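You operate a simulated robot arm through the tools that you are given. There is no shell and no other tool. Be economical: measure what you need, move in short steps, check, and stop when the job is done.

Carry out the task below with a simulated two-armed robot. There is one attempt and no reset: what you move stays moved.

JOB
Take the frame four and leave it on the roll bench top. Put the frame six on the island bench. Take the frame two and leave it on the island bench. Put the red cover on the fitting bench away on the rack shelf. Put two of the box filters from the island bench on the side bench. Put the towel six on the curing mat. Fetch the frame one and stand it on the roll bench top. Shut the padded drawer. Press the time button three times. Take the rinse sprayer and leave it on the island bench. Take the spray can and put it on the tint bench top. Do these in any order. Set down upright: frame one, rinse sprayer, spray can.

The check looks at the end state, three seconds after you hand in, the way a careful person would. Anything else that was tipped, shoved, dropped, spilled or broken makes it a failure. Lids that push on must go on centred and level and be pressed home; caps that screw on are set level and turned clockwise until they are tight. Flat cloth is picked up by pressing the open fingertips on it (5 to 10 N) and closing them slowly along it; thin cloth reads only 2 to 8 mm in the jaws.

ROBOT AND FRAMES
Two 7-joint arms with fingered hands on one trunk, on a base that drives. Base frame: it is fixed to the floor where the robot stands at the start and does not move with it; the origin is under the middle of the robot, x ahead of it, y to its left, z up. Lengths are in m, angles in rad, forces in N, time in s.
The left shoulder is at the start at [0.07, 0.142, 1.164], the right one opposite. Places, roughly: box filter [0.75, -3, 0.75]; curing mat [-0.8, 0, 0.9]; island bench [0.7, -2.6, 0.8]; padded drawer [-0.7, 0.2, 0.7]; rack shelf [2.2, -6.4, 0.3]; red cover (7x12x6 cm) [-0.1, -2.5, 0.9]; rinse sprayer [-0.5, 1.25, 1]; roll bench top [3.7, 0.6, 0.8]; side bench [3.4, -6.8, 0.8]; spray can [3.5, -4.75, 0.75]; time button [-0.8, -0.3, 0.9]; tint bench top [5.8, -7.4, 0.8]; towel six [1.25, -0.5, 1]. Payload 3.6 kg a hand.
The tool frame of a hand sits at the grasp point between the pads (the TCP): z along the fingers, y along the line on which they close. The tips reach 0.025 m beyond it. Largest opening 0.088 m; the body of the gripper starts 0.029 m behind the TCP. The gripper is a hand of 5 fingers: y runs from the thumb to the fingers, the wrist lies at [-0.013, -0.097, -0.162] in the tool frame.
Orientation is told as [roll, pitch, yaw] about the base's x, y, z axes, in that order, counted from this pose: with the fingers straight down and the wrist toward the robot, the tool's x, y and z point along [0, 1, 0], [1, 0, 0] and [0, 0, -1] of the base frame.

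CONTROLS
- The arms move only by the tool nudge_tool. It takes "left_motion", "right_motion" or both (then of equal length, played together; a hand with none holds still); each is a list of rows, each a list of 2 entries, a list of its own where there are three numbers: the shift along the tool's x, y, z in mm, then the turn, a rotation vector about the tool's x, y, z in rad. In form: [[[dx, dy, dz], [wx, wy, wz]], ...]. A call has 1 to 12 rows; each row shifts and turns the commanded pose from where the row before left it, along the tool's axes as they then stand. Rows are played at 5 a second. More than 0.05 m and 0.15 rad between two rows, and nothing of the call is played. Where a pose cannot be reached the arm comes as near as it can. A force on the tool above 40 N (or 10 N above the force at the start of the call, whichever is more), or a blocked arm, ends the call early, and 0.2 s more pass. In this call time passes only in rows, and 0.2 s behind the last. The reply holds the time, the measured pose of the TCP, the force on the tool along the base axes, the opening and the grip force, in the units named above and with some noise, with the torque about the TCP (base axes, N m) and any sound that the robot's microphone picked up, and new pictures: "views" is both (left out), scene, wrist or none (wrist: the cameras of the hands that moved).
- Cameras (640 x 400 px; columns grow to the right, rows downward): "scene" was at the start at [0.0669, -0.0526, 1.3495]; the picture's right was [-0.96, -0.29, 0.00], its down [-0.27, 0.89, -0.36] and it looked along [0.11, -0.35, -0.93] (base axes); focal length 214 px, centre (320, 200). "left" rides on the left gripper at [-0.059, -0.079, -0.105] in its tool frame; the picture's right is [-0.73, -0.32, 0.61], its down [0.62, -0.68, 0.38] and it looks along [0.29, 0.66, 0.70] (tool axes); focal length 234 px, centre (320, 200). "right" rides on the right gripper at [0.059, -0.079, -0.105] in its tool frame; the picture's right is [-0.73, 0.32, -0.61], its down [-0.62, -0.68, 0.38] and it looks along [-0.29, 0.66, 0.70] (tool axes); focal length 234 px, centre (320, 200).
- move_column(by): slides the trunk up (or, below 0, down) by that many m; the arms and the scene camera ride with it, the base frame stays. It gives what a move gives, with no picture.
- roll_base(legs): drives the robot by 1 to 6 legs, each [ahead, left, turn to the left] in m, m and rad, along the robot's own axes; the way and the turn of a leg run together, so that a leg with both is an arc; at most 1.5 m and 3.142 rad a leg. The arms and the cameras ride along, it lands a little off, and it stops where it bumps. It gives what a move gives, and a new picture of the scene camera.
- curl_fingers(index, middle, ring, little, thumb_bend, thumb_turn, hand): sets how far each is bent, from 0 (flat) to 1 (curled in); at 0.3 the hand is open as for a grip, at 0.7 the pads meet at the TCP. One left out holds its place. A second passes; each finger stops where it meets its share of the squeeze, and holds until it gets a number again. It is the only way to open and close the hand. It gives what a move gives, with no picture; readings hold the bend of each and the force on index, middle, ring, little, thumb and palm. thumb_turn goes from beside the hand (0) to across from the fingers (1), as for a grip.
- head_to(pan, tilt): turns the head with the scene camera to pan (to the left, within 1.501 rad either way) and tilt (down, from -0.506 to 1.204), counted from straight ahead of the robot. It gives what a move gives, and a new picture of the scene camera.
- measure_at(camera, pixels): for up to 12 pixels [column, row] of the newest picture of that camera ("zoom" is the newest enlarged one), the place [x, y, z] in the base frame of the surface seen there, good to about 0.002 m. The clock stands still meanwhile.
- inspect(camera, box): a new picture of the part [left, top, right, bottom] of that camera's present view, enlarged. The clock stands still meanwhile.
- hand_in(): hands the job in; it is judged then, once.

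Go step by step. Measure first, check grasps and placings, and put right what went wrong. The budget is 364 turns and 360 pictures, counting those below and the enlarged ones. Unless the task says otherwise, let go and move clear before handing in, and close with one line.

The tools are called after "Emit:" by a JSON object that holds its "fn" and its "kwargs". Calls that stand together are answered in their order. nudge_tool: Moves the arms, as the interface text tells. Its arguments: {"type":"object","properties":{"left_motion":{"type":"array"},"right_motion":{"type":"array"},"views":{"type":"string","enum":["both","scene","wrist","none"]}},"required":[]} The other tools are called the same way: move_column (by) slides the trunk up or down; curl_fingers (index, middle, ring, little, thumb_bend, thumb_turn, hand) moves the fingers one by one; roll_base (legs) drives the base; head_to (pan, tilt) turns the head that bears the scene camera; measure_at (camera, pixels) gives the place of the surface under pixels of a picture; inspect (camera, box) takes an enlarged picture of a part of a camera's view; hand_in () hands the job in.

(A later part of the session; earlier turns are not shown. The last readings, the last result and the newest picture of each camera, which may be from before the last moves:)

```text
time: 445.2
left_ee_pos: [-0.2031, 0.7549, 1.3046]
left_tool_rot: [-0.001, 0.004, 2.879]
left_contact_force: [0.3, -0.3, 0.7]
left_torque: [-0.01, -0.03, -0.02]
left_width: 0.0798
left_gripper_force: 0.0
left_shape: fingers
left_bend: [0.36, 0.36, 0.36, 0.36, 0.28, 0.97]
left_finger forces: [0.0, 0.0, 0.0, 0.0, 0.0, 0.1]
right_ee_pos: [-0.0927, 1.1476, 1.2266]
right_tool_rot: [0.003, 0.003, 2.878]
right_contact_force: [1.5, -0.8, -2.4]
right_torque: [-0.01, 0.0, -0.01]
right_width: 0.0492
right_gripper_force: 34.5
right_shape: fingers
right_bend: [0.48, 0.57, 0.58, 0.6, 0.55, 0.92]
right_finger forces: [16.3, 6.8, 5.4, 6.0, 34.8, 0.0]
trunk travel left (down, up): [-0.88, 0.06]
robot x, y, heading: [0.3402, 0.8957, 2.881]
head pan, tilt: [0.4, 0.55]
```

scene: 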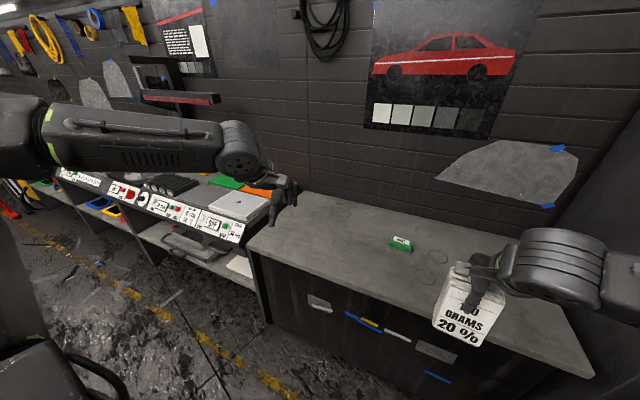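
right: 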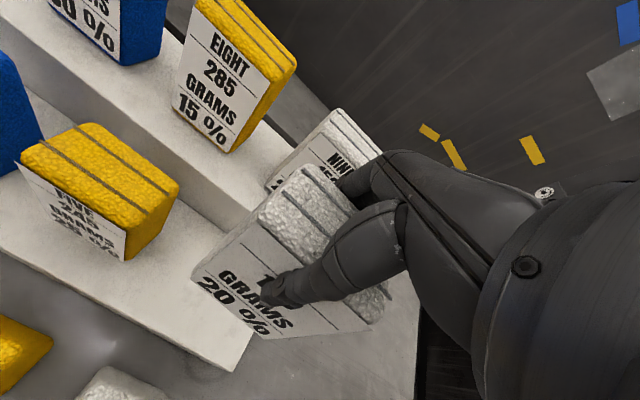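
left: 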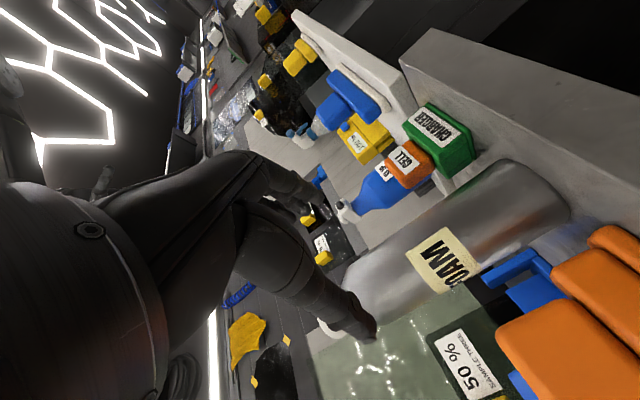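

I'm at the sprayer cabinet. I'll strafe left along the aisle and approach the curing mat.

Emit:
{"fn": "roll_base", "kwargs": {"legs": [[0, 1.3, 0], [0.27, 0, 0]]}}

Emit:
{"fn": "head_to", "kwargs": {"pan": -0.1, "tilt": 0.95}}

Emit:
{"fn": "inspect", "kwargs": {"camera": "scene", "box": [160, 60, 480, 260]}}

```text
time: 453.4
left_ee_pos: [-0.8239, -0.4504, 1.3037]
left_tool_rot: [-0.001, 0.002, 2.862]
left_contact_force: [0.4, 0.3, -0.2]
left_torque: [-0.03, 0.01, -0.02]
left_width: 0.0799
left_gripper_force: 0.1
left_shape: fingers
left_bend: [0.36, 0.36, 0.36, 0.36, 0.28, 0.97]
left_finger forces: [0.0, 0.0, 0.1, 0.0, 0.0, 0.1]
right_ee_pos: [-0.7079, -0.0592, 1.2289]
right_tool_rot: [0.002, 0.001, 2.865]
right_contact_force: [0.1, -0.5, -3.7]
right_torque: [0.0, 0.01, 0.0]
right_width: 0.0493
right_gripper_force: 34.7
right_shape: fingers
right_bend: [0.48, 0.57, 0.58, 0.6, 0.55, 0.92]
right_finger forces: [16.3, 6.7, 5.4, 5.9, 34.7, 0.0]
trunk travel left (down, up): [-0.88, 0.06]
robot x, y, heading: [-0.2794, -0.3173, 2.865]
head pan, tilt: [0.4, 0.55]
```

scene: 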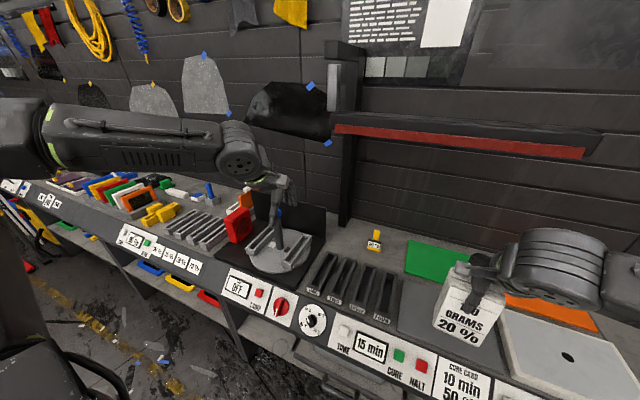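

```text
time: 454.4
left_ee_pos: [-0.8262, -0.4497, 1.3035]
left_tool_rot: [0.001, 0.004, 2.866]
left_contact_force: [0.6, 0.7, 0.4]
left_torque: [0.02, -0.02, -0.02]
left_width: 0.0799
left_gripper_force: 0.0
left_shape: fingers
left_bend: [0.36, 0.36, 0.36, 0.36, 0.28, 0.97]
left_finger forces: [0.0, 0.0, 0.0, 0.0, 0.1, 0.0]
right_ee_pos: [-0.7114, -0.0596, 1.2261]
right_tool_rot: [0.004, 0.004, 2.867]
right_contact_force: [0.5, -0.3, -2.1]
right_torque: [0.02, 0.0, 0.02]
right_width: 0.0491
right_gripper_force: 34.9
right_shape: fingers
right_bend: [0.48, 0.57, 0.58, 0.6, 0.55, 0.92]
right_finger forces: [16.3, 6.6, 5.4, 6.0, 34.8, 0.0]
trunk travel left (down, up): [-0.88, 0.06]
robot x, y, heading: [-0.2798, -0.3145, 2.86]
head pan, tilt: [-0.099, 0.949]
```

scene: 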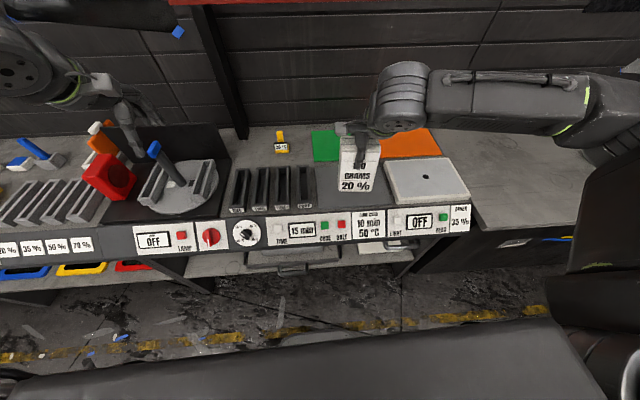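

```text
2.00 times, centred on (320, 160) of scene
```

zoom: 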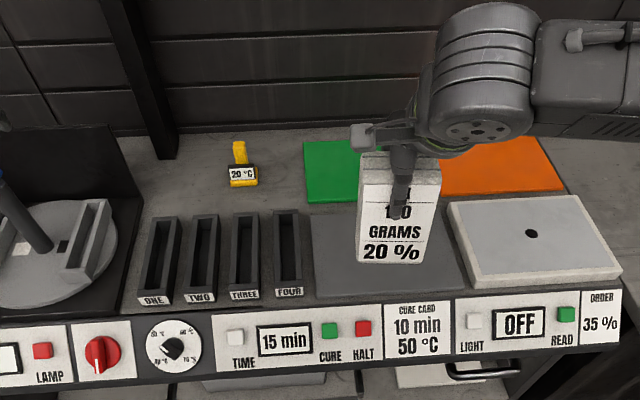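

The grey mat under the towel, next to the cure controls, is the curing mat. I'll measure its corners.

Emit:
{"fn": "measure_at", "kwargs": {"camera": "zoom", "pixels": [[318, 292], [460, 288], [316, 225], [330, 265], [450, 260], [435, 215], [290, 300]]}}

```text
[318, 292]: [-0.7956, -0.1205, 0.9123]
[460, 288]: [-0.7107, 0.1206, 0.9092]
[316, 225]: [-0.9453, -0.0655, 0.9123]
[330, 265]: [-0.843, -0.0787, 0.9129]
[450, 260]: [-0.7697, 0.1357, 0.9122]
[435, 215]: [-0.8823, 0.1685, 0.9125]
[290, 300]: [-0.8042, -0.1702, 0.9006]
```

The mat spans about 25×16 cm, centre [-0.83,0.03], z 0.9125. I'll carry the towel over its centre and lower close.

Emit:
{"fn": "nudge_tool", "kwargs": {"right_motion": [[[-17.7, 46, 0], [0, 0, 0]], [[-17.7, 46, 0], [0, 0, 0]], [[-17.7, 46, 0], [0, 0, 0]], [[0, 0, 44], [0, 0, 0]], [[0, 0, 44], [0, 0, 0]], [[0, 0, 44], [0, 0, 0]], [[0, 0, 44], [0, 0, 0]], [[0, 0, 10], [0, 0, 0]], [[0, 0, 5], [0, 0, 0]]], "views": "both"}}

```text
time: 456.4
left_ee_pos: [-0.8268, -0.4501, 1.3039]
left_tool_rot: [0.002, 0.003, 2.864]
left_contact_force: [0.4, 0.6, 0.3]
left_torque: [0.01, -0.03, -0.01]
left_width: 0.08
left_gripper_force: 0.0
left_shape: fingers
left_bend: [0.36, 0.36, 0.36, 0.36, 0.28, 0.97]
left_finger forces: [0.0, 0.0, 0.0, 0.1, 0.0, 0.0]
right_ee_pos: [-0.8291, 0.0292, 1.0349]
right_tool_rot: [0.004, 0.002, 2.863]
right_contact_force: [-0.4, -0.2, -3.2]
right_torque: [0.01, 0.01, 0.02]
right_width: 0.0495
right_gripper_force: 33.9
right_shape: fingers
right_bend: [0.49, 0.57, 0.58, 0.6, 0.55, 0.92]
right_finger forces: [16.0, 6.3, 5.1, 5.6, 34.0, 0.0]
trunk travel left (down, up): [-0.88, 0.06]
robot x, y, heading: [-0.2799, -0.3157, 2.864]
head pan, tilt: [-0.099, 0.949]
```

scene: 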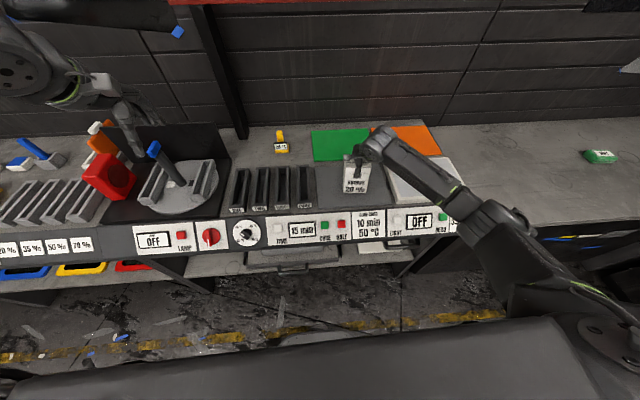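
right: 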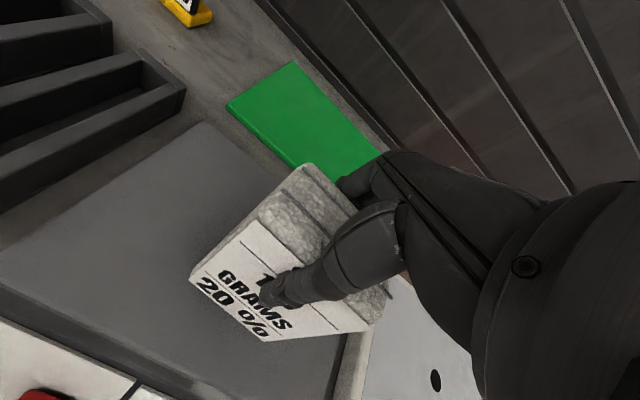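

The towel is centred over the mat. I'll creep down to contact.

Emit:
{"fn": "nudge_tool", "kwargs": {"right_motion": [[[0, 0, 3], [0, 0, 0]], [[0, 0, 3], [0, 0, 0]], [[0, 0, 2], [0, 0, 0]], [[0, 0, 2], [0, 0, 0]]], "views": "none"}}

```text
time: 457.4
left_ee_pos: [-0.8228, -0.4504, 1.3062]
left_tool_rot: [0.0, 0.0, 2.863]
left_contact_force: [0.3, 0.4, -0.3]
left_torque: [0.0, -0.04, 0.02]
left_width: 0.0799
left_gripper_force: 0.1
left_shape: fingers
left_bend: [0.36, 0.36, 0.36, 0.36, 0.28, 0.97]
left_finger forces: [0.0, 0.0, 0.0, 0.1, 0.0, 0.1]
right_ee_pos: [-0.8259, 0.0296, 1.029]
right_tool_rot: [0.004, -0.003, 2.863]
right_contact_force: [3.0, 3.9, 14.6]
right_torque: [-0.06, 0.26, -0.04]
right_width: 0.0495
right_gripper_force: 36.1
right_shape: fingers
right_bend: [0.49, 0.57, 0.58, 0.6, 0.55, 0.92]
right_finger forces: [17.5, 6.9, 5.4, 5.3, 37.6, 0.1]
trunk travel left (down, up): [-0.88, 0.06]
robot x, y, heading: [-0.2799, -0.3159, 2.865]
head pan, tilt: [-0.099, 0.949]
```

Contact (14.6 N). I'll ease off 2 mm, open and rise.

Emit:
{"fn": "nudge_tool", "kwargs": {"right_motion": [[[0, 0, -3], [0, 0, 0]]], "views": "none"}}

Emit:
{"fn": "curl_fingers", "kwargs": {"hand": "right", "index": 0.36, "middle": 0.36, "ring": 0.36, "little": 0.36, "thumb_bend": 0.36}}

Emit:
{"fn": "nudge_tool", "kwargs": {"right_motion": [[[0, 0, -15], [0, 0, 0]], [[0, 0, -30], [0, 0, 0]], [[0, 0, -45], [0, 0, 0]], [[0, 0, -45], [0, 0, 0]], [[0, -45, 0], [0, 0, 0]], [[0, -45, 0], [0, 0, 0]]], "views": "scene"}}

```text
time: 457.8
left_ee_pos: [-0.8252, -0.4491, 1.3042]
left_tool_rot: [0.0, 0.0, 2.863]
left_contact_force: [-0.4, -0.4, 0.6]
left_torque: [-0.02, -0.05, -0.01]
left_width: 0.0799
left_gripper_force: 0.2
left_shape: fingers
left_bend: [0.36, 0.36, 0.36, 0.36, 0.28, 0.97]
left_finger forces: [0.0, 0.0, 0.0, 0.0, 0.0, 0.0]
right_ee_pos: [-0.8272, 0.0293, 1.0298]
right_tool_rot: [0.003, 0.0, 2.863]
right_contact_force: [1.5, 3.3, 8.4]
right_torque: [0.03, 0.17, -0.02]
right_width: 0.0491
right_gripper_force: 35.3
right_shape: fingers
right_bend: [0.49, 0.57, 0.58, 0.6, 0.55, 0.92]
right_finger forces: [17.1, 6.7, 5.4, 5.4, 36.4, 0.0]
trunk travel left (down, up): [-0.88, 0.06]
robot x, y, heading: [-0.2769, -0.3135, 2.865]
head pan, tilt: [-0.099, 0.949]
```

```text
time: 458.8
left_ee_pos: [-0.8257, -0.4491, 1.3037]
left_tool_rot: [0.001, 0.003, 2.866]
left_contact_force: [-0.4, -0.4, 0.5]
left_torque: [0.02, 0.0, 0.02]
left_width: 0.0797
left_gripper_force: 0.0
left_shape: fingers
left_bend: [0.36, 0.36, 0.36, 0.36, 0.28, 0.97]
left_finger forces: [0.0, 0.0, 0.0, 0.1, 0.0, 0.0]
right_ee_pos: [-0.8277, 0.0284, 1.0287]
right_tool_rot: [0.002, 0.002, 2.864]
right_contact_force: [2.1, -0.2, 3.4]
right_torque: [-0.01, -0.04, 0.0]
right_width: 0.0736
right_gripper_force: 2.0
right_shape: fingers
right_bend: [0.36, 0.36, 0.36, 0.36, 0.36, 0.98]
right_finger forces: [0.3, 0.1, 0.0, 0.1, 3.5, 0.1]
trunk travel left (down, up): [-0.88, 0.06]
robot x, y, heading: [-0.2766, -0.3141, 2.867]
head pan, tilt: [-0.099, 0.949]
```

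```text
time: 460.2
left_ee_pos: [-0.8237, -0.4491, 1.3054]
left_tool_rot: [-0.001, 0.001, 2.867]
left_contact_force: [-1.2, -0.3, 0.2]
left_torque: [-0.02, 0.01, 0.01]
left_width: 0.0797
left_gripper_force: 0.0
left_shape: fingers
left_bend: [0.36, 0.36, 0.36, 0.36, 0.28, 0.97]
left_finger forces: [0.1, 0.0, 0.1, 0.0, 0.0, 0.0]
right_ee_pos: [-0.7356, 0.005, 1.1647]
right_tool_rot: [0.005, 0.002, 2.863]
right_contact_force: [0.0, -0.7, -0.2]
right_torque: [-0.01, 0.01, 0.0]
right_width: 0.0721
right_gripper_force: 0.1
right_shape: fingers
right_bend: [0.36, 0.36, 0.36, 0.36, 0.36, 0.98]
right_finger forces: [0.1, 0.0, 0.0, 0.0, 0.1, 0.0]
trunk travel left (down, up): [-0.88, 0.06]
robot x, y, heading: [-0.2852, -0.3181, 2.869]
head pan, tilt: [-0.099, 0.949]
```

scene: 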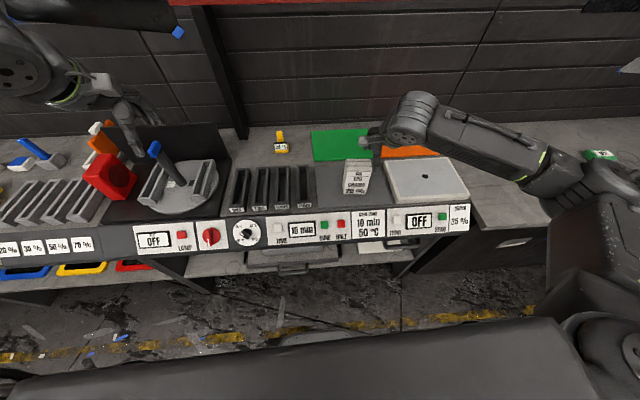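

The towel stands on the mat, but the time display looks changed; I'll zoom in to check.

Emit:
{"fn": "inspect", "kwargs": {"camera": "scene", "box": [220, 120, 480, 280]}}

```text
2.46 times, centred on (350, 200) of scene
```

zoom: 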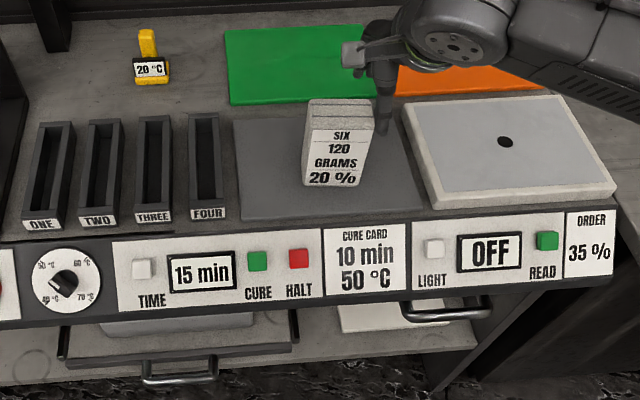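

The display is still 15 min and SIX stands on the curing mat. Next the frames: I'll back off and turn round to the frame bench.

Emit:
{"fn": "roll_base", "kwargs": {"legs": [[-0.3, -0.25, 0], [0, 0, -3.12]]}}

Emit:
{"fn": "head_to", "kwargs": {"pan": 0.0, "tilt": 0.85}}

Emit:
{"fn": "inspect", "kwargs": {"camera": "scene", "box": [200, 120, 440, 270]}}

```text
time: 469.9
left_ee_pos: [0.62, -0.013, 1.3042]
left_tool_rot: [0.0, 0.004, -0.253]
left_contact_force: [-0.3, 0.2, -0.2]
left_torque: [0.01, 0.02, 0.03]
left_width: 0.0797
left_gripper_force: 0.1
left_shape: fingers
left_bend: [0.36, 0.36, 0.36, 0.36, 0.28, 0.97]
left_finger forces: [0.1, 0.0, 0.1, 0.0, 0.1, 0.0]
right_ee_pos: [0.5433, -0.4709, 1.1629]
right_tool_rot: [0.002, 0.002, -0.252]
right_contact_force: [-0.2, 0.6, 0.6]
right_torque: [-0.01, 0.05, 0.0]
right_width: 0.0725
right_gripper_force: 0.1
right_shape: fingers
right_bend: [0.36, 0.36, 0.36, 0.36, 0.36, 0.98]
right_finger forces: [0.0, 0.1, 0.1, 0.0, 0.0, 0.1]
trunk travel left (down, up): [-0.88, 0.06]
robot x, y, heading: [0.0789, -0.1602, -0.256]
head pan, tilt: [-0.099, 0.949]
```

scene: 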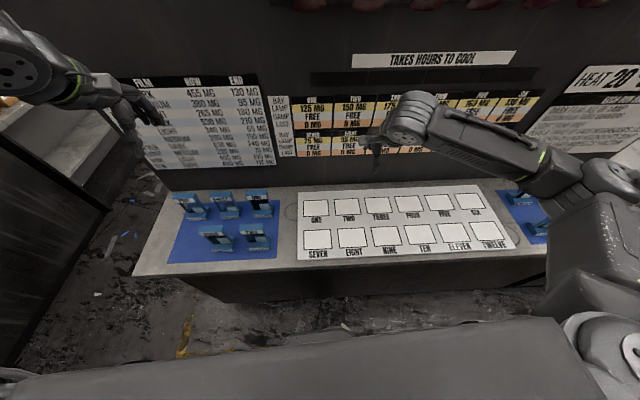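

```text
time: 470.6
left_ee_pos: [0.6197, -0.0145, 1.305]
left_tool_rot: [-0.001, 0.004, -0.252]
left_contact_force: [-0.2, -0.2, 0.5]
left_torque: [-0.01, 0.01, 0.0]
left_width: 0.0799
left_gripper_force: 0.2
left_shape: fingers
left_bend: [0.36, 0.36, 0.36, 0.36, 0.28, 0.97]
left_finger forces: [0.0, 0.0, 0.0, 0.0, 0.0, 0.0]
right_ee_pos: [0.5444, -0.4706, 1.1631]
right_tool_rot: [0.005, 0.003, -0.254]
right_contact_force: [-0.1, 1.0, -0.1]
right_torque: [0.01, 0.01, -0.03]
right_width: 0.0725
right_gripper_force: 0.1
right_shape: fingers
right_bend: [0.36, 0.36, 0.36, 0.36, 0.36, 0.98]
right_finger forces: [0.1, 0.0, 0.0, 0.1, 0.0, 0.0]
trunk travel left (down, up): [-0.88, 0.06]
robot x, y, heading: [0.0771, -0.1598, -0.258]
head pan, tilt: [0.0, 0.85]
```

scene: 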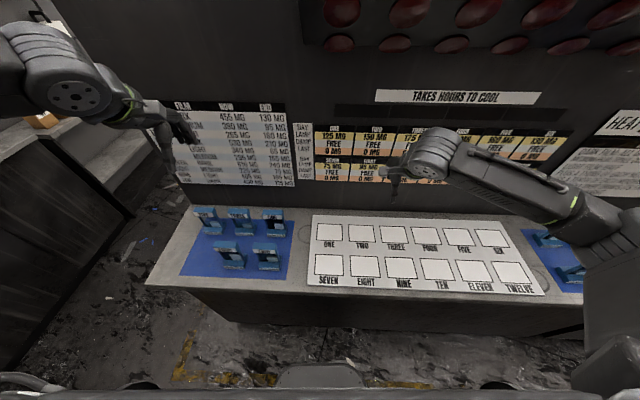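

```text
2.67 times, centred on (320, 195) of scene
```

zoom: 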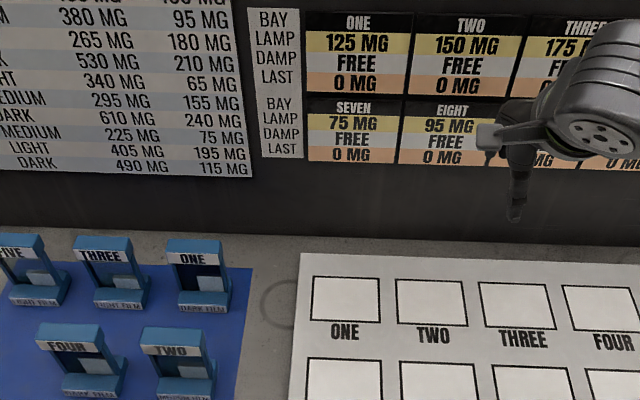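

I'll measure the bars of FOUR, ONE and TWO from here.

Emit:
{"fn": "measure_at", "kwargs": {"camera": "zoom", "pixels": [[68, 328], [68, 340], [40, 332], [100, 330], [193, 242], [193, 251], [165, 248], [222, 243], [172, 330], [172, 342]]}}

```text
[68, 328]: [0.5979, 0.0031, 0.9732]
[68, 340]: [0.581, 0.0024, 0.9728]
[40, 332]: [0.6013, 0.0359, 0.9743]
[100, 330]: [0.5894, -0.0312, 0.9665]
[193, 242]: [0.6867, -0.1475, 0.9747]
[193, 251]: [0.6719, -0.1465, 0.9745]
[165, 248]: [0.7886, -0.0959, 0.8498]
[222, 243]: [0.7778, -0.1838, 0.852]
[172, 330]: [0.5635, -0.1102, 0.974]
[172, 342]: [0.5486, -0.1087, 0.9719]
```

FOUR's bar centre is [0.591,0.003]. I'll align the left hand above it and lower to just above.

Emit:
{"fn": "nudge_tool", "kwargs": {"left_motion": [[[10, -32, 0], [0, 0, 0]], [[0, 0, 48], [0, 0, 0]], [[0, 0, 48], [0, 0, 0]], [[0, 0, 48], [0, 0, 0]], [[0, 0, 48], [0, 0, 0]], [[0, 0, 48], [0, 0, 0]], [[0, 0, 45], [0, 0, 0]]], "views": "wrist"}}

```text
time: 472.2
left_ee_pos: [0.5918, 0.0031, 1.0193]
left_tool_rot: [0.001, 0.003, -0.254]
left_contact_force: [-0.5, 0.1, 0.4]
left_torque: [-0.02, -0.01, 0.0]
left_width: 0.0799
left_gripper_force: 0.0
left_shape: fingers
left_bend: [0.36, 0.36, 0.36, 0.36, 0.28, 0.97]
left_finger forces: [0.0, 0.0, 0.0, 0.1, 0.0, 0.0]
right_ee_pos: [0.5447, -0.4703, 1.1635]
right_tool_rot: [0.003, 0.003, -0.253]
right_contact_force: [0.0, 0.0, 0.3]
right_torque: [0.01, 0.0, 0.0]
right_width: 0.0726
right_gripper_force: 0.0
right_shape: fingers
right_bend: [0.36, 0.36, 0.36, 0.36, 0.36, 0.98]
right_finger forces: [0.0, 0.1, 0.1, 0.0, 0.1, 0.0]
trunk travel left (down, up): [-0.88, 0.06]
robot x, y, heading: [0.0763, -0.1606, -0.255]
head pan, tilt: [0.0, 0.85]
```

left: 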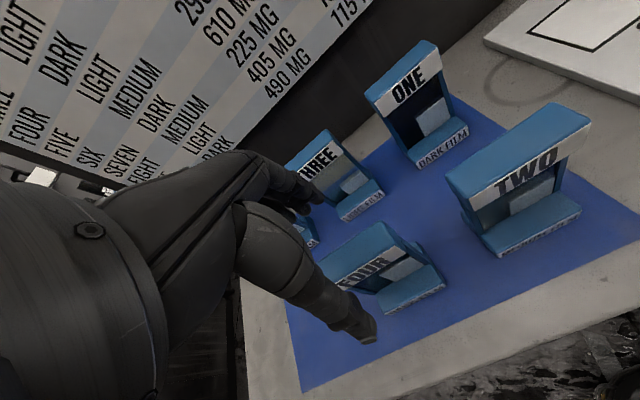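

Well placed above FOUR. I'll lower 64 mm, close firmly and lift.

Emit:
{"fn": "nudge_tool", "kwargs": {"left_motion": [[[0, 0, 30], [0, 0, 0]], [[0, 0, 20], [0, 0, 0]], [[0, 0, 14], [0, 0, 0]]], "views": "none"}}

Emit:
{"fn": "curl_fingers", "kwargs": {"hand": "left", "index": 0.64, "middle": 0.64, "ring": 0.64, "little": 0.64, "thumb_bend": 0.64}}

Emit:
{"fn": "curl_fingers", "kwargs": {"hand": "left", "index": 0.74, "middle": 0.74, "ring": 0.74, "little": 0.74, "thumb_bend": 0.74}}

Emit:
{"fn": "nudge_tool", "kwargs": {"left_motion": [[[0, 0, -12], [0, 0, 0]], [[0, 0, -30], [0, 0, 0]], [[0, 0, -48], [0, 0, 0]], [[0, 0, -48], [0, 0, 0]], [[0, 0, -48], [0, 0, 0]], [[0, -40, -20], [0, 0, 0]]], "views": "both"}}

```text
time: 473.0
left_ee_pos: [0.5879, 0.0105, 0.9774]
left_tool_rot: [-0.001, 0.003, -0.253]
left_contact_force: [-1.3, 0.2, -0.2]
left_torque: [-0.04, 0.01, 0.0]
left_width: 0.0796
left_gripper_force: 0.0
left_shape: fingers
left_bend: [0.36, 0.36, 0.36, 0.36, 0.28, 0.97]
left_finger forces: [0.0, 0.0, 0.0, 0.0, 0.0, 0.0]
left hand out of reach, approached as far as the arm can: row 2, 3
right_ee_pos: [0.5423, -0.4693, 1.1651]
right_tool_rot: [0.002, 0.0, -0.253]
right_contact_force: [0.1, -0.2, -0.3]
right_torque: [-0.05, 0.0, 0.03]
right_width: 0.0725
right_gripper_force: 0.0
right_shape: fingers
right_bend: [0.36, 0.36, 0.36, 0.36, 0.36, 0.98]
right_finger forces: [0.0, 0.1, 0.0, 0.1, 0.1, 0.0]
trunk travel left (down, up): [-0.88, 0.06]
robot x, y, heading: [0.0769, -0.1605, -0.254]
head pan, tilt: [0.0, 0.85]
```

```text
time: 474.0
left_ee_pos: [0.5906, 0.0082, 0.977]
left_tool_rot: [0.0, 0.002, -0.253]
left_contact_force: [0.4, -0.1, -1.0]
left_torque: [-0.04, -0.02, -0.01]
left_width: 0.0187
left_gripper_force: 2.8
left_shape: fingers
left_bend: [0.62, 0.63, 0.63, 0.64, 0.6, 0.97]
left_finger forces: [1.5, 0.9, 0.4, 0.0, 2.6, 0.0]
right_ee_pos: [0.5438, -0.4709, 1.1637]
right_tool_rot: [0.003, 0.006, -0.254]
right_contact_force: [1.1, -1.4, 0.3]
right_torque: [0.0, -0.01, 0.03]
right_width: 0.0722
right_gripper_force: 0.0
right_shape: fingers
right_bend: [0.36, 0.36, 0.36, 0.36, 0.36, 0.98]
right_finger forces: [0.1, 0.1, 0.1, 0.0, 0.0, 0.0]
trunk travel left (down, up): [-0.88, 0.06]
robot x, y, heading: [0.0769, -0.1597, -0.256]
head pan, tilt: [0.0, 0.85]
```

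```text
time: 475.0
left_ee_pos: [0.5902, 0.0087, 0.9775]
left_tool_rot: [0.0, 0.004, -0.253]
left_contact_force: [0.0, -0.7, -0.2]
left_torque: [0.03, 0.0, -0.01]
left_width: 0.0169
left_gripper_force: 13.6
left_shape: fingers
left_bend: [0.72, 0.72, 0.73, 0.74, 0.59, 0.94]
left_finger forces: [7.5, 3.9, 1.8, 0.0, 13.5, 0.0]
right_ee_pos: [0.5448, -0.471, 1.1635]
right_tool_rot: [0.005, 0.003, -0.252]
right_contact_force: [0.6, -0.3, 0.1]
right_torque: [-0.01, -0.03, 0.03]
right_width: 0.0725
right_gripper_force: 0.1
right_shape: fingers
right_bend: [0.36, 0.36, 0.36, 0.36, 0.36, 0.98]
right_finger forces: [0.1, 0.0, 0.0, 0.0, 0.0, 0.0]
trunk travel left (down, up): [-0.88, 0.06]
robot x, y, heading: [0.0789, -0.1571, -0.259]
head pan, tilt: [0.0, 0.85]
```

```text
time: 476.4
left_ee_pos: [0.5495, 0.0204, 1.1827]
left_tool_rot: [-0.002, 0.001, -0.254]
left_contact_force: [0.1, 0.0, -3.6]
left_torque: [0.02, -0.03, -0.01]
left_width: 0.017
left_gripper_force: 12.4
left_shape: fingers
left_bend: [0.72, 0.73, 0.73, 0.74, 0.59, 0.94]
left_finger forces: [7.3, 3.8, 1.7, 0.1, 13.0, 0.0]
right_ee_pos: [0.5403, -0.4695, 1.1659]
right_tool_rot: [0.001, 0.0, -0.253]
right_contact_force: [-0.8, 0.4, -0.5]
right_torque: [-0.04, 0.02, 0.01]
right_width: 0.0722
right_gripper_force: 0.0
right_shape: fingers
right_bend: [0.36, 0.36, 0.36, 0.36, 0.36, 0.98]
right_finger forces: [0.1, 0.1, 0.0, 0.1, 0.0, 0.0]
trunk travel left (down, up): [-0.88, 0.06]
robot x, y, heading: [0.0778, -0.1596, -0.252]
head pan, tilt: [0.0, 0.85]
```

scene: 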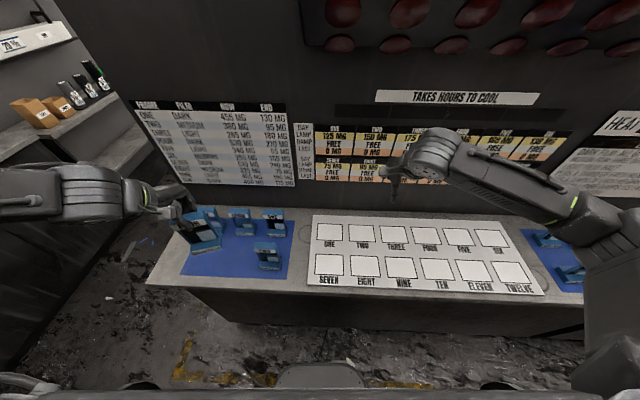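
left: 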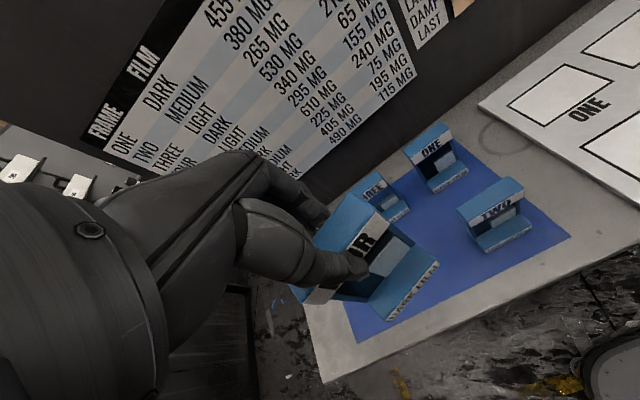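

FOUR is held at 13 N. I'll raise it further, shift left 0.27 m, and lower the trunk so the right hand can reach ONE.

Emit:
{"fn": "nudge_tool", "kwargs": {"left_motion": [[[10, -30, -38], [0, 0, 0]], [[10, -30, -38], [0, 0, 0]], [[10, 0, -48], [0, 0, 0]], [[0, 0, -40], [0, 0, 0]]], "views": "none"}}

Emit:
{"fn": "roll_base", "kwargs": {"legs": [[0, 0.27, 0]]}}

Emit:
{"fn": "move_column", "kwargs": {"by": -0.14}}

```text
time: 477.4
left_ee_pos: [0.5102, 0.0669, 1.3512]
left_tool_rot: [-0.001, 0.007, -0.253]
left_contact_force: [0.6, 1.5, -4.6]
left_torque: [0.01, -0.01, -0.02]
left_width: 0.0166
left_gripper_force: 12.3
left_shape: fingers
left_bend: [0.72, 0.73, 0.73, 0.74, 0.59, 0.94]
left_finger forces: [6.8, 3.7, 1.6, 0.0, 12.4, 0.1]
left hand out of reach, approached as far as the arm can: row 2
right_ee_pos: [0.5451, -0.4705, 1.1633]
right_tool_rot: [0.004, 0.006, -0.254]
right_contact_force: [0.0, 0.4, 0.4]
right_torque: [-0.03, -0.03, 0.01]
right_width: 0.0724
right_gripper_force: 0.1
right_shape: fingers
right_bend: [0.36, 0.36, 0.36, 0.36, 0.36, 0.98]
right_finger forces: [0.0, 0.0, 0.0, 0.0, 0.0, 0.0]
trunk travel left (down, up): [-0.88, 0.06]
robot x, y, heading: [0.0781, -0.1609, -0.256]
head pan, tilt: [0.0, 0.85]
```

```text
time: 479.3
left_ee_pos: [0.5783, 0.3241, 1.3519]
left_tool_rot: [0.003, 0.004, -0.255]
left_contact_force: [0.1, -0.1, -3.3]
left_torque: [0.01, -0.01, -0.03]
left_width: 0.0165
left_gripper_force: 12.5
left_shape: fingers
left_bend: [0.72, 0.73, 0.73, 0.74, 0.59, 0.94]
left_finger forces: [6.9, 3.7, 1.7, 0.0, 12.4, 0.0]
right_ee_pos: [0.6109, -0.211, 1.1639]
right_tool_rot: [0.005, 0.004, -0.257]
right_contact_force: [-1.1, 0.0, 0.4]
right_torque: [0.04, -0.01, -0.03]
right_width: 0.072
right_gripper_force: 0.0
right_shape: fingers
right_bend: [0.36, 0.36, 0.36, 0.36, 0.36, 0.98]
right_finger forces: [0.0, 0.0, 0.0, 0.1, 0.0, 0.1]
trunk travel left (down, up): [-0.88, 0.06]
robot x, y, heading: [0.1491, 0.1013, -0.255]
head pan, tilt: [0.0, 0.85]
```

scene: 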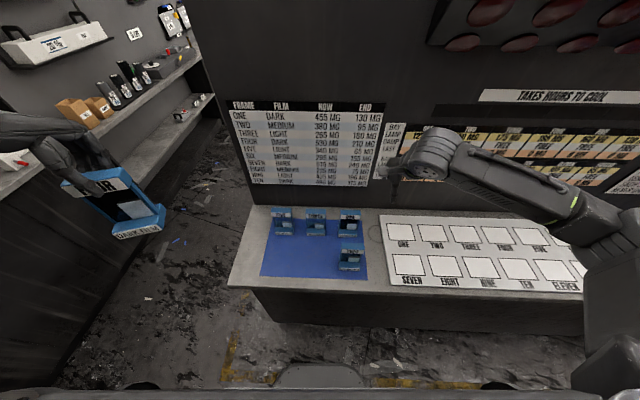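

```text
time: 481.0
left_ee_pos: [0.5782, 0.3256, 1.2114]
left_tool_rot: [0.001, 0.003, -0.254]
left_contact_force: [0.4, 0.6, -3.3]
left_torque: [-0.02, -0.03, -0.01]
left_width: 0.0167
left_gripper_force: 12.4
left_shape: fingers
left_bend: [0.72, 0.73, 0.73, 0.74, 0.59, 0.94]
left_finger forces: [7.1, 3.8, 1.5, 0.1, 12.2, 0.1]
right_ee_pos: [0.6104, -0.2093, 1.0233]
right_tool_rot: [0.003, 0.005, -0.256]
right_contact_force: [-0.2, -0.2, -0.6]
right_torque: [0.02, 0.03, 0.02]
right_width: 0.0724
right_gripper_force: 0.0
right_shape: fingers
right_bend: [0.36, 0.36, 0.36, 0.36, 0.36, 0.98]
right_finger forces: [0.1, 0.1, 0.0, 0.1, 0.1, 0.0]
trunk travel left (down, up): [-0.74, 0.2]
robot x, y, heading: [0.1469, 0.1004, -0.253]
head pan, tilt: [0.0, 0.85]
```

The right hand is just beside ONE; I'll move above it (78 mm left, 51 mm ahead) and check.

Emit:
{"fn": "nudge_tool", "kwargs": {"right_motion": [[[26, 17, -8], [0, 0, 0]], [[26, 17, 0], [0, 0, 0]], [[26, 17, 0], [0, 0, 0]]], "views": "wrist"}}

```text
time: 481.8
left_ee_pos: [0.5785, 0.3269, 1.2106]
left_tool_rot: [-0.002, 0.005, -0.256]
left_contact_force: [-0.5, 0.2, -3.4]
left_torque: [0.02, -0.04, -0.01]
left_width: 0.0167
left_gripper_force: 11.7
left_shape: fingers
left_bend: [0.72, 0.73, 0.73, 0.74, 0.59, 0.94]
left_finger forces: [6.9, 3.8, 1.6, 0.0, 12.4, 0.0]
right_ee_pos: [0.6812, -0.1467, 1.0323]
right_tool_rot: [0.004, 0.004, -0.256]
right_contact_force: [0.2, -0.9, 0.2]
right_torque: [-0.02, 0.01, -0.01]
right_width: 0.0721
right_gripper_force: 0.0
right_shape: fingers
right_bend: [0.36, 0.36, 0.36, 0.36, 0.36, 0.98]
right_finger forces: [0.0, 0.0, 0.0, 0.1, 0.1, 0.1]
trunk travel left (down, up): [-0.74, 0.2]
robot x, y, heading: [0.1463, 0.1047, -0.254]
head pan, tilt: [0.0, 0.85]
```

right: 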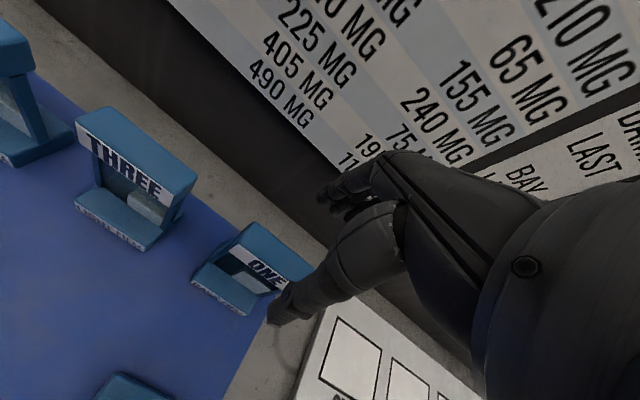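

Aligned. I'll lower 76 mm, close in two stages and lift.

Emit:
{"fn": "nudge_tool", "kwargs": {"right_motion": [[[0, 0, 35], [0, 0, 0]], [[0, 0, 25], [0, 0, 0]], [[0, 0, 16], [0, 0, 0]]], "views": "wrist"}}

Emit:
{"fn": "curl_fingers", "kwargs": {"hand": "right", "index": 0.64, "middle": 0.64, "ring": 0.64, "little": 0.64, "thumb_bend": 0.64}}

Emit:
{"fn": "curl_fingers", "kwargs": {"hand": "right", "index": 0.74, "middle": 0.74, "ring": 0.74, "little": 0.74, "thumb_bend": 0.74}}

Emit:
{"fn": "nudge_tool", "kwargs": {"right_motion": [[[0, 0, -12], [0, 0, 0]], [[0, 0, -30], [0, 0, 0]], [[0, 0, -48], [0, 0, 0]], [[0, 0, -48], [0, 0, 0]], [[0, 0, -48], [0, 0, 0]], [[0, -45, -10], [0, 0, 0]], [[0, -45, -10], [0, 0, 0]]], "views": "both"}}

```text
time: 482.6
left_ee_pos: [0.5783, 0.3267, 1.2118]
left_tool_rot: [0.0, 0.004, -0.254]
left_contact_force: [0.7, 0.2, -2.6]
left_torque: [-0.03, -0.03, 0.03]
left_width: 0.0162
left_gripper_force: 13.0
left_shape: fingers
left_bend: [0.72, 0.73, 0.73, 0.74, 0.59, 0.94]
left_finger forces: [6.9, 3.7, 1.5, 0.1, 12.3, 0.0]
right_ee_pos: [0.6803, -0.1487, 0.9557]
right_tool_rot: [0.003, 0.005, -0.256]
right_contact_force: [-0.4, 0.4, -0.3]
right_torque: [-0.01, 0.01, 0.0]
right_width: 0.0724
right_gripper_force: 0.1
right_shape: fingers
right_bend: [0.36, 0.36, 0.36, 0.36, 0.36, 0.98]
right_finger forces: [0.0, 0.0, 0.0, 0.0, 0.1, 0.0]
trunk travel left (down, up): [-0.74, 0.2]
robot x, y, heading: [0.147, 0.1021, -0.257]
head pan, tilt: [0.0, 0.85]
```

right: 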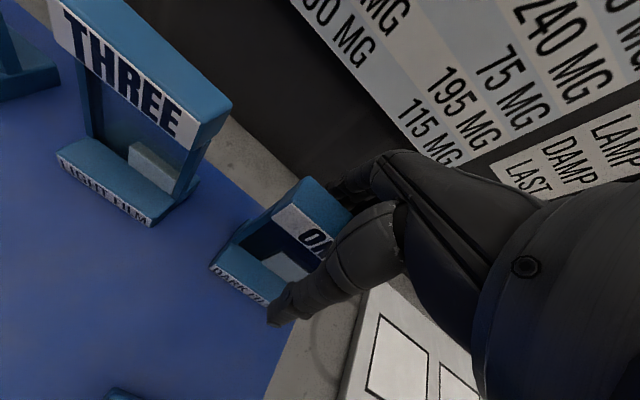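

```text
time: 483.6
left_ee_pos: [0.5781, 0.3273, 1.2106]
left_tool_rot: [0.001, 0.004, -0.253]
left_contact_force: [-0.6, 0.6, -3.6]
left_torque: [0.02, -0.03, 0.0]
left_width: 0.0164
left_gripper_force: 11.9
left_shape: fingers
left_bend: [0.72, 0.73, 0.73, 0.74, 0.59, 0.94]
left_finger forces: [6.8, 3.7, 1.5, 0.0, 12.4, 0.0]
right_ee_pos: [0.6804, -0.147, 0.9558]
right_tool_rot: [0.003, 0.004, -0.257]
right_contact_force: [-0.2, -0.5, 0.3]
right_torque: [-0.01, 0.02, 0.0]
right_width: 0.0127
right_gripper_force: 0.9
right_shape: fingers
right_bend: [0.63, 0.64, 0.64, 0.63, 0.63, 0.98]
right_finger forces: [0.7, 0.0, 0.0, 0.6, 0.3, 0.0]
trunk travel left (down, up): [-0.74, 0.2]
robot x, y, heading: [0.1458, 0.1038, -0.257]
head pan, tilt: [0.0, 0.85]
```

```text
time: 484.6
left_ee_pos: [0.5796, 0.3272, 1.2104]
left_tool_rot: [0.001, 0.003, -0.255]
left_contact_force: [-0.1, 0.0, -3.9]
left_torque: [0.01, -0.01, -0.01]
left_width: 0.0162
left_gripper_force: 12.1
left_shape: fingers
left_bend: [0.72, 0.73, 0.73, 0.74, 0.59, 0.94]
left_finger forces: [7.0, 3.7, 1.5, 0.0, 12.3, 0.1]
right_ee_pos: [0.6802, -0.1477, 0.9547]
right_tool_rot: [0.004, 0.002, -0.256]
right_contact_force: [0.2, 0.6, -3.5]
right_torque: [0.04, 0.0, 0.03]
right_width: 0.0053
right_gripper_force: 12.1
right_shape: fingers
right_bend: [0.73, 0.73, 0.73, 0.73, 0.67, 0.95]
right_finger forces: [7.5, 2.0, 1.3, 2.1, 10.8, 0.0]
trunk travel left (down, up): [-0.74, 0.2]
robot x, y, heading: [0.1447, 0.1028, -0.253]
head pan, tilt: [0.0, 0.85]
```

```text
time: 486.2
left_ee_pos: [0.5758, 0.3268, 1.2117]
left_tool_rot: [-0.001, 0.002, -0.254]
left_contact_force: [-0.6, -0.9, -3.4]
left_torque: [0.06, -0.02, -0.02]
left_width: 0.0164
left_gripper_force: 12.1
left_shape: fingers
left_bend: [0.72, 0.73, 0.73, 0.74, 0.59, 0.94]
left_finger forces: [6.8, 3.7, 1.6, 0.0, 12.2, 0.0]
right_ee_pos: [0.5926, -0.1254, 1.1639]
right_tool_rot: [0.004, 0.002, -0.255]
right_contact_force: [-0.3, -0.6, -3.6]
right_torque: [0.02, -0.08, 0.0]
right_width: 0.0054
right_gripper_force: 11.9
right_shape: fingers
right_bend: [0.73, 0.73, 0.74, 0.73, 0.67, 0.94]
right_finger forces: [7.5, 2.5, 1.0, 1.6, 11.1, 0.1]
trunk travel left (down, up): [-0.74, 0.2]
robot x, y, heading: [0.1459, 0.1036, -0.254]
head pan, tilt: [0.0, 0.85]
```

scene: 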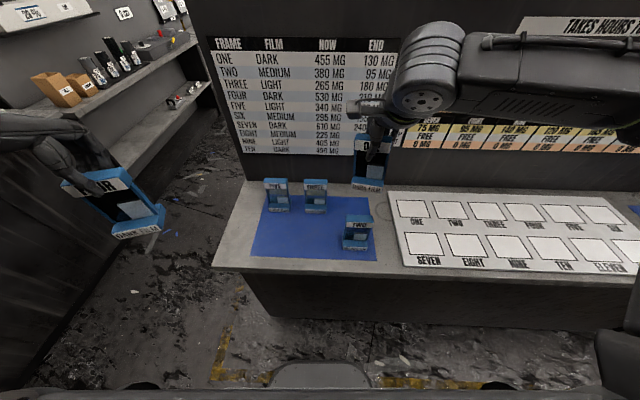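
right: 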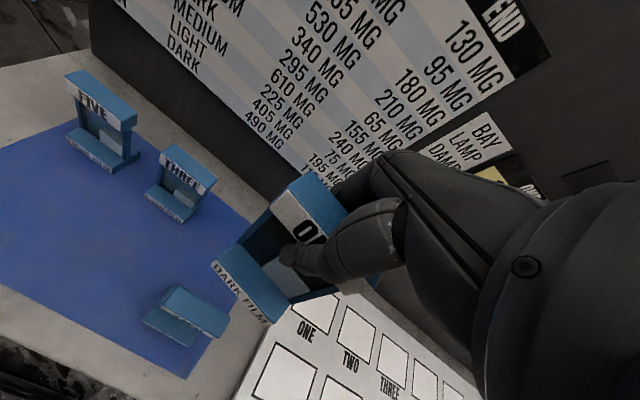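

ONE and FOUR are held; TWO still stands. I'll go left past the bench end, then east along the passage toward the roll bench.

Emit:
{"fn": "roll_base", "kwargs": {"legs": [[-0.05, 0.8, 0], [1.4, 0, 0], [0.5, 0, 0]]}}

Emit:
{"fn": "head_to", "kwargs": {"pan": 0.3, "tilt": 0.4}}

```text
time: 499.6
left_ee_pos: [2.5669, 0.6062, 1.2113]
left_tool_rot: [0.001, 0.003, -0.276]
left_contact_force: [0.4, -0.5, -3.3]
left_torque: [0.0, -0.02, 0.01]
left_width: 0.0168
left_gripper_force: 12.1
left_shape: fingers
left_bend: [0.72, 0.73, 0.73, 0.74, 0.59, 0.94]
left_finger forces: [7.0, 3.7, 1.5, 0.0, 12.2, 0.1]
right_ee_pos: [2.576, 0.1537, 1.1624]
right_tool_rot: [0.003, 0.003, -0.276]
right_contact_force: [-0.5, -0.1, -3.1]
right_torque: [0.01, -0.01, -0.01]
right_width: 0.0049
right_gripper_force: 11.6
right_shape: fingers
right_bend: [0.73, 0.73, 0.74, 0.73, 0.67, 0.94]
right_finger forces: [7.5, 2.2, 0.9, 1.5, 10.9, 0.1]
trunk travel left (down, up): [-0.74, 0.2]
robot x, y, heading: [2.1331, 0.3911, -0.276]
head pan, tilt: [0.0, 0.85]
```

scene: 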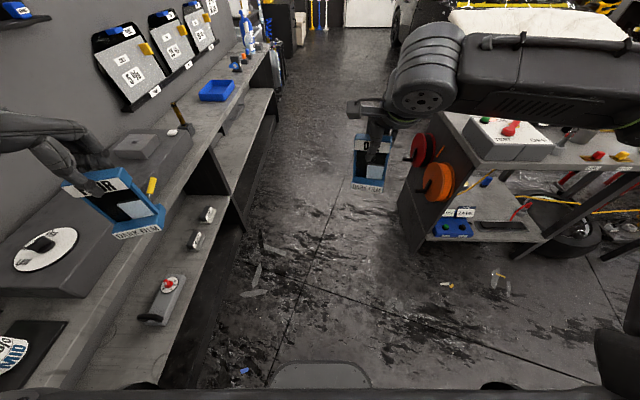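

```text
time: 500.5
left_ee_pos: [2.5681, 0.6053, 1.21]
left_tool_rot: [-0.001, 0.004, -0.276]
left_contact_force: [0.1, -0.1, -3.6]
left_torque: [-0.01, -0.03, 0.02]
left_width: 0.0166
left_gripper_force: 12.0
left_shape: fingers
left_bend: [0.72, 0.73, 0.73, 0.74, 0.59, 0.94]
left_finger forces: [6.9, 3.7, 1.4, 0.0, 12.1, 0.1]
right_ee_pos: [2.5763, 0.1524, 1.1628]
right_tool_rot: [0.005, 0.004, -0.276]
right_contact_force: [-0.3, 0.3, -4.3]
right_torque: [-0.04, -0.04, 0.0]
right_width: 0.0049
right_gripper_force: 11.8
right_shape: fingers
right_bend: [0.73, 0.73, 0.74, 0.73, 0.67, 0.94]
right_finger forces: [7.6, 2.2, 0.9, 1.5, 11.0, 0.0]
trunk travel left (down, up): [-0.74, 0.2]
robot x, y, heading: [2.1295, 0.394, -0.281]
head pan, tilt: [0.3, 0.4]
```

scene: 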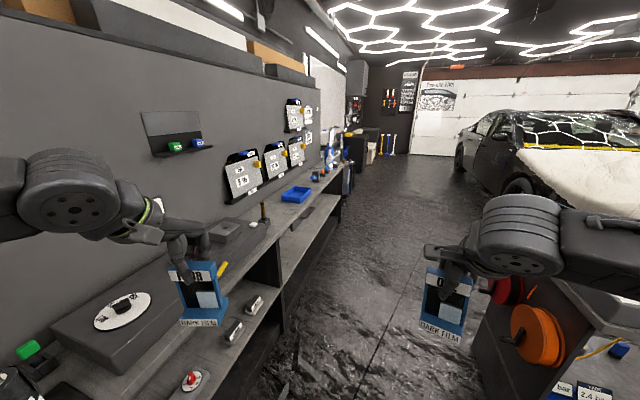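

The bench on the left continues east with a blue tray. I'll measure its top at several spots.

Emit:
{"fn": "measure_at", "kwargs": {"camera": "scene", "pixels": [[275, 225], [296, 194], [308, 205], [325, 180], [250, 235], [240, 265], [285, 212], [215, 345], [335, 185]]}}

Emit:
{"fn": "inspect", "kwargs": {"camera": "scene", "box": [180, 130, 372, 250]}}

```text
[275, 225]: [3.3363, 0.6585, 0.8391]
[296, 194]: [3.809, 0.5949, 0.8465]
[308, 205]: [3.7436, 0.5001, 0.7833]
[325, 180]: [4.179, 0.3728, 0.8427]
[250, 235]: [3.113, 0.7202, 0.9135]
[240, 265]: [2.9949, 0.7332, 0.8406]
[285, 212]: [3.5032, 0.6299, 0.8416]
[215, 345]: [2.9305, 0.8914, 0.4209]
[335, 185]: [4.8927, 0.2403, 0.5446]
```

```text
3.33 times, centred on (276, 190) of scene
```

zoom: 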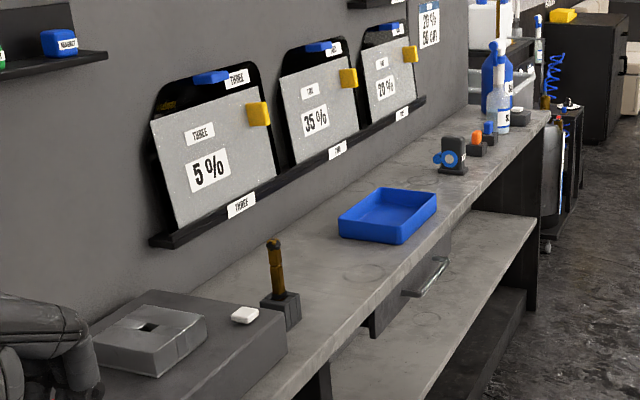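

There is clear bench between the block and the blue tray around [3.45,0.65]. I'll measure the reel bench on my right for clearance.

Emit:
{"fn": "measure_at", "kwargs": {"camera": "scene", "pixels": [[535, 335], [470, 350], [510, 295], [560, 280], [500, 385]]}}

```text
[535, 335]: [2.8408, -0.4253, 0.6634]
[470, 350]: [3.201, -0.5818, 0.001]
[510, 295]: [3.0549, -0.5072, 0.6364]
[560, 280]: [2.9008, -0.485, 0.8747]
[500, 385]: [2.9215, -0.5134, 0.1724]
```

Enough clearance. I'll drive 1.35 m ahead and turn left to face the roll bench.

Emit:
{"fn": "roll_base", "kwargs": {"legs": [[1.35, 0, 0], [0, 0, 1.56]]}}

Emit:
{"fn": "head_to", "kwargs": {"pan": 0.0, "tilt": 0.8}}

Emit:
{"fn": "measure_at", "kwargs": {"camera": "scene", "pixels": [[320, 200], [250, 200], [380, 200], [320, 240], [320, 170], [420, 215]]}}

```text
time: 511.0
left_ee_pos: [3.2133, 0.4682, 1.2113]
left_tool_rot: [0.001, 0.002, 1.285]
left_contact_force: [1.5, -0.4, -3.4]
left_torque: [0.0, 0.02, 0.0]
left_width: 0.0163
left_gripper_force: 11.7
left_shape: fingers
left_bend: [0.72, 0.73, 0.73, 0.74, 0.6, 0.94]
left_finger forces: [6.5, 3.5, 1.4, 0.1, 11.5, 0.0]
right_ee_pos: [3.6654, 0.4707, 1.1623]
right_tool_rot: [0.002, 0.003, 1.283]
right_contact_force: [-0.1, -0.1, -2.9]
right_torque: [0.03, -0.01, -0.01]
right_width: 0.0048
right_gripper_force: 10.5
right_shape: fingers
right_bend: [0.73, 0.73, 0.74, 0.73, 0.67, 0.95]
right_finger forces: [7.0, 2.0, 0.8, 1.6, 9.9, 0.0]
trunk travel left (down, up): [-0.74, 0.2]
robot x, y, heading: [3.4207, 0.0303, 1.276]
head pan, tilt: [0.3, 0.4]
```

scene: 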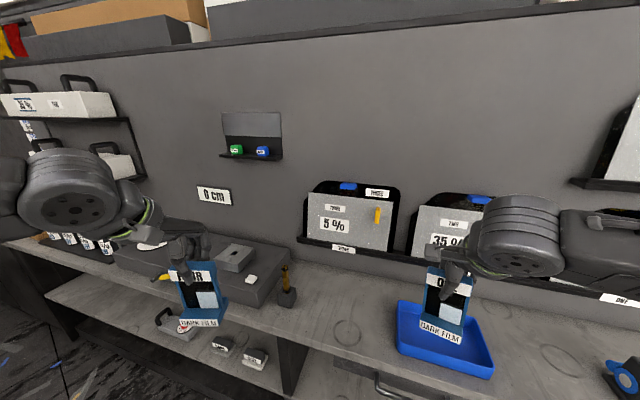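

```text
time: 511.9
left_ee_pos: [3.2118, 0.4694, 1.2118]
left_tool_rot: [0.0, 0.004, 1.283]
left_contact_force: [0.1, 0.0, -2.9]
left_torque: [0.05, 0.0, 0.02]
left_width: 0.0164
left_gripper_force: 11.5
left_shape: fingers
left_bend: [0.72, 0.73, 0.73, 0.74, 0.6, 0.94]
left_finger forces: [6.7, 3.5, 1.4, 0.1, 11.6, 0.0]
right_ee_pos: [3.6661, 0.472, 1.1622]
right_tool_rot: [0.004, 0.003, 1.283]
right_contact_force: [0.5, -0.3, -3.6]
right_torque: [0.02, 0.0, 0.02]
right_width: 0.005
right_gripper_force: 10.6
right_shape: fingers
right_bend: [0.73, 0.73, 0.74, 0.73, 0.67, 0.95]
right_finger forces: [6.9, 1.8, 0.8, 1.5, 10.0, 0.1]
trunk travel left (down, up): [-0.74, 0.2]
robot x, y, heading: [3.4251, 0.0316, 1.279]
head pan, tilt: [0.0, 0.799]
```

scene: 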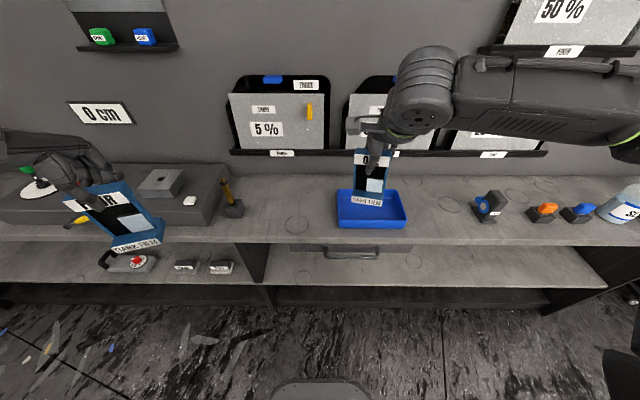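

```text
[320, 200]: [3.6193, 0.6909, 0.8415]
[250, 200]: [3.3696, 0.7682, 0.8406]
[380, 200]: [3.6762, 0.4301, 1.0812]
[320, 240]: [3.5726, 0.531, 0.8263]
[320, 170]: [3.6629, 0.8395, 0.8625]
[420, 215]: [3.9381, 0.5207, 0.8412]
```

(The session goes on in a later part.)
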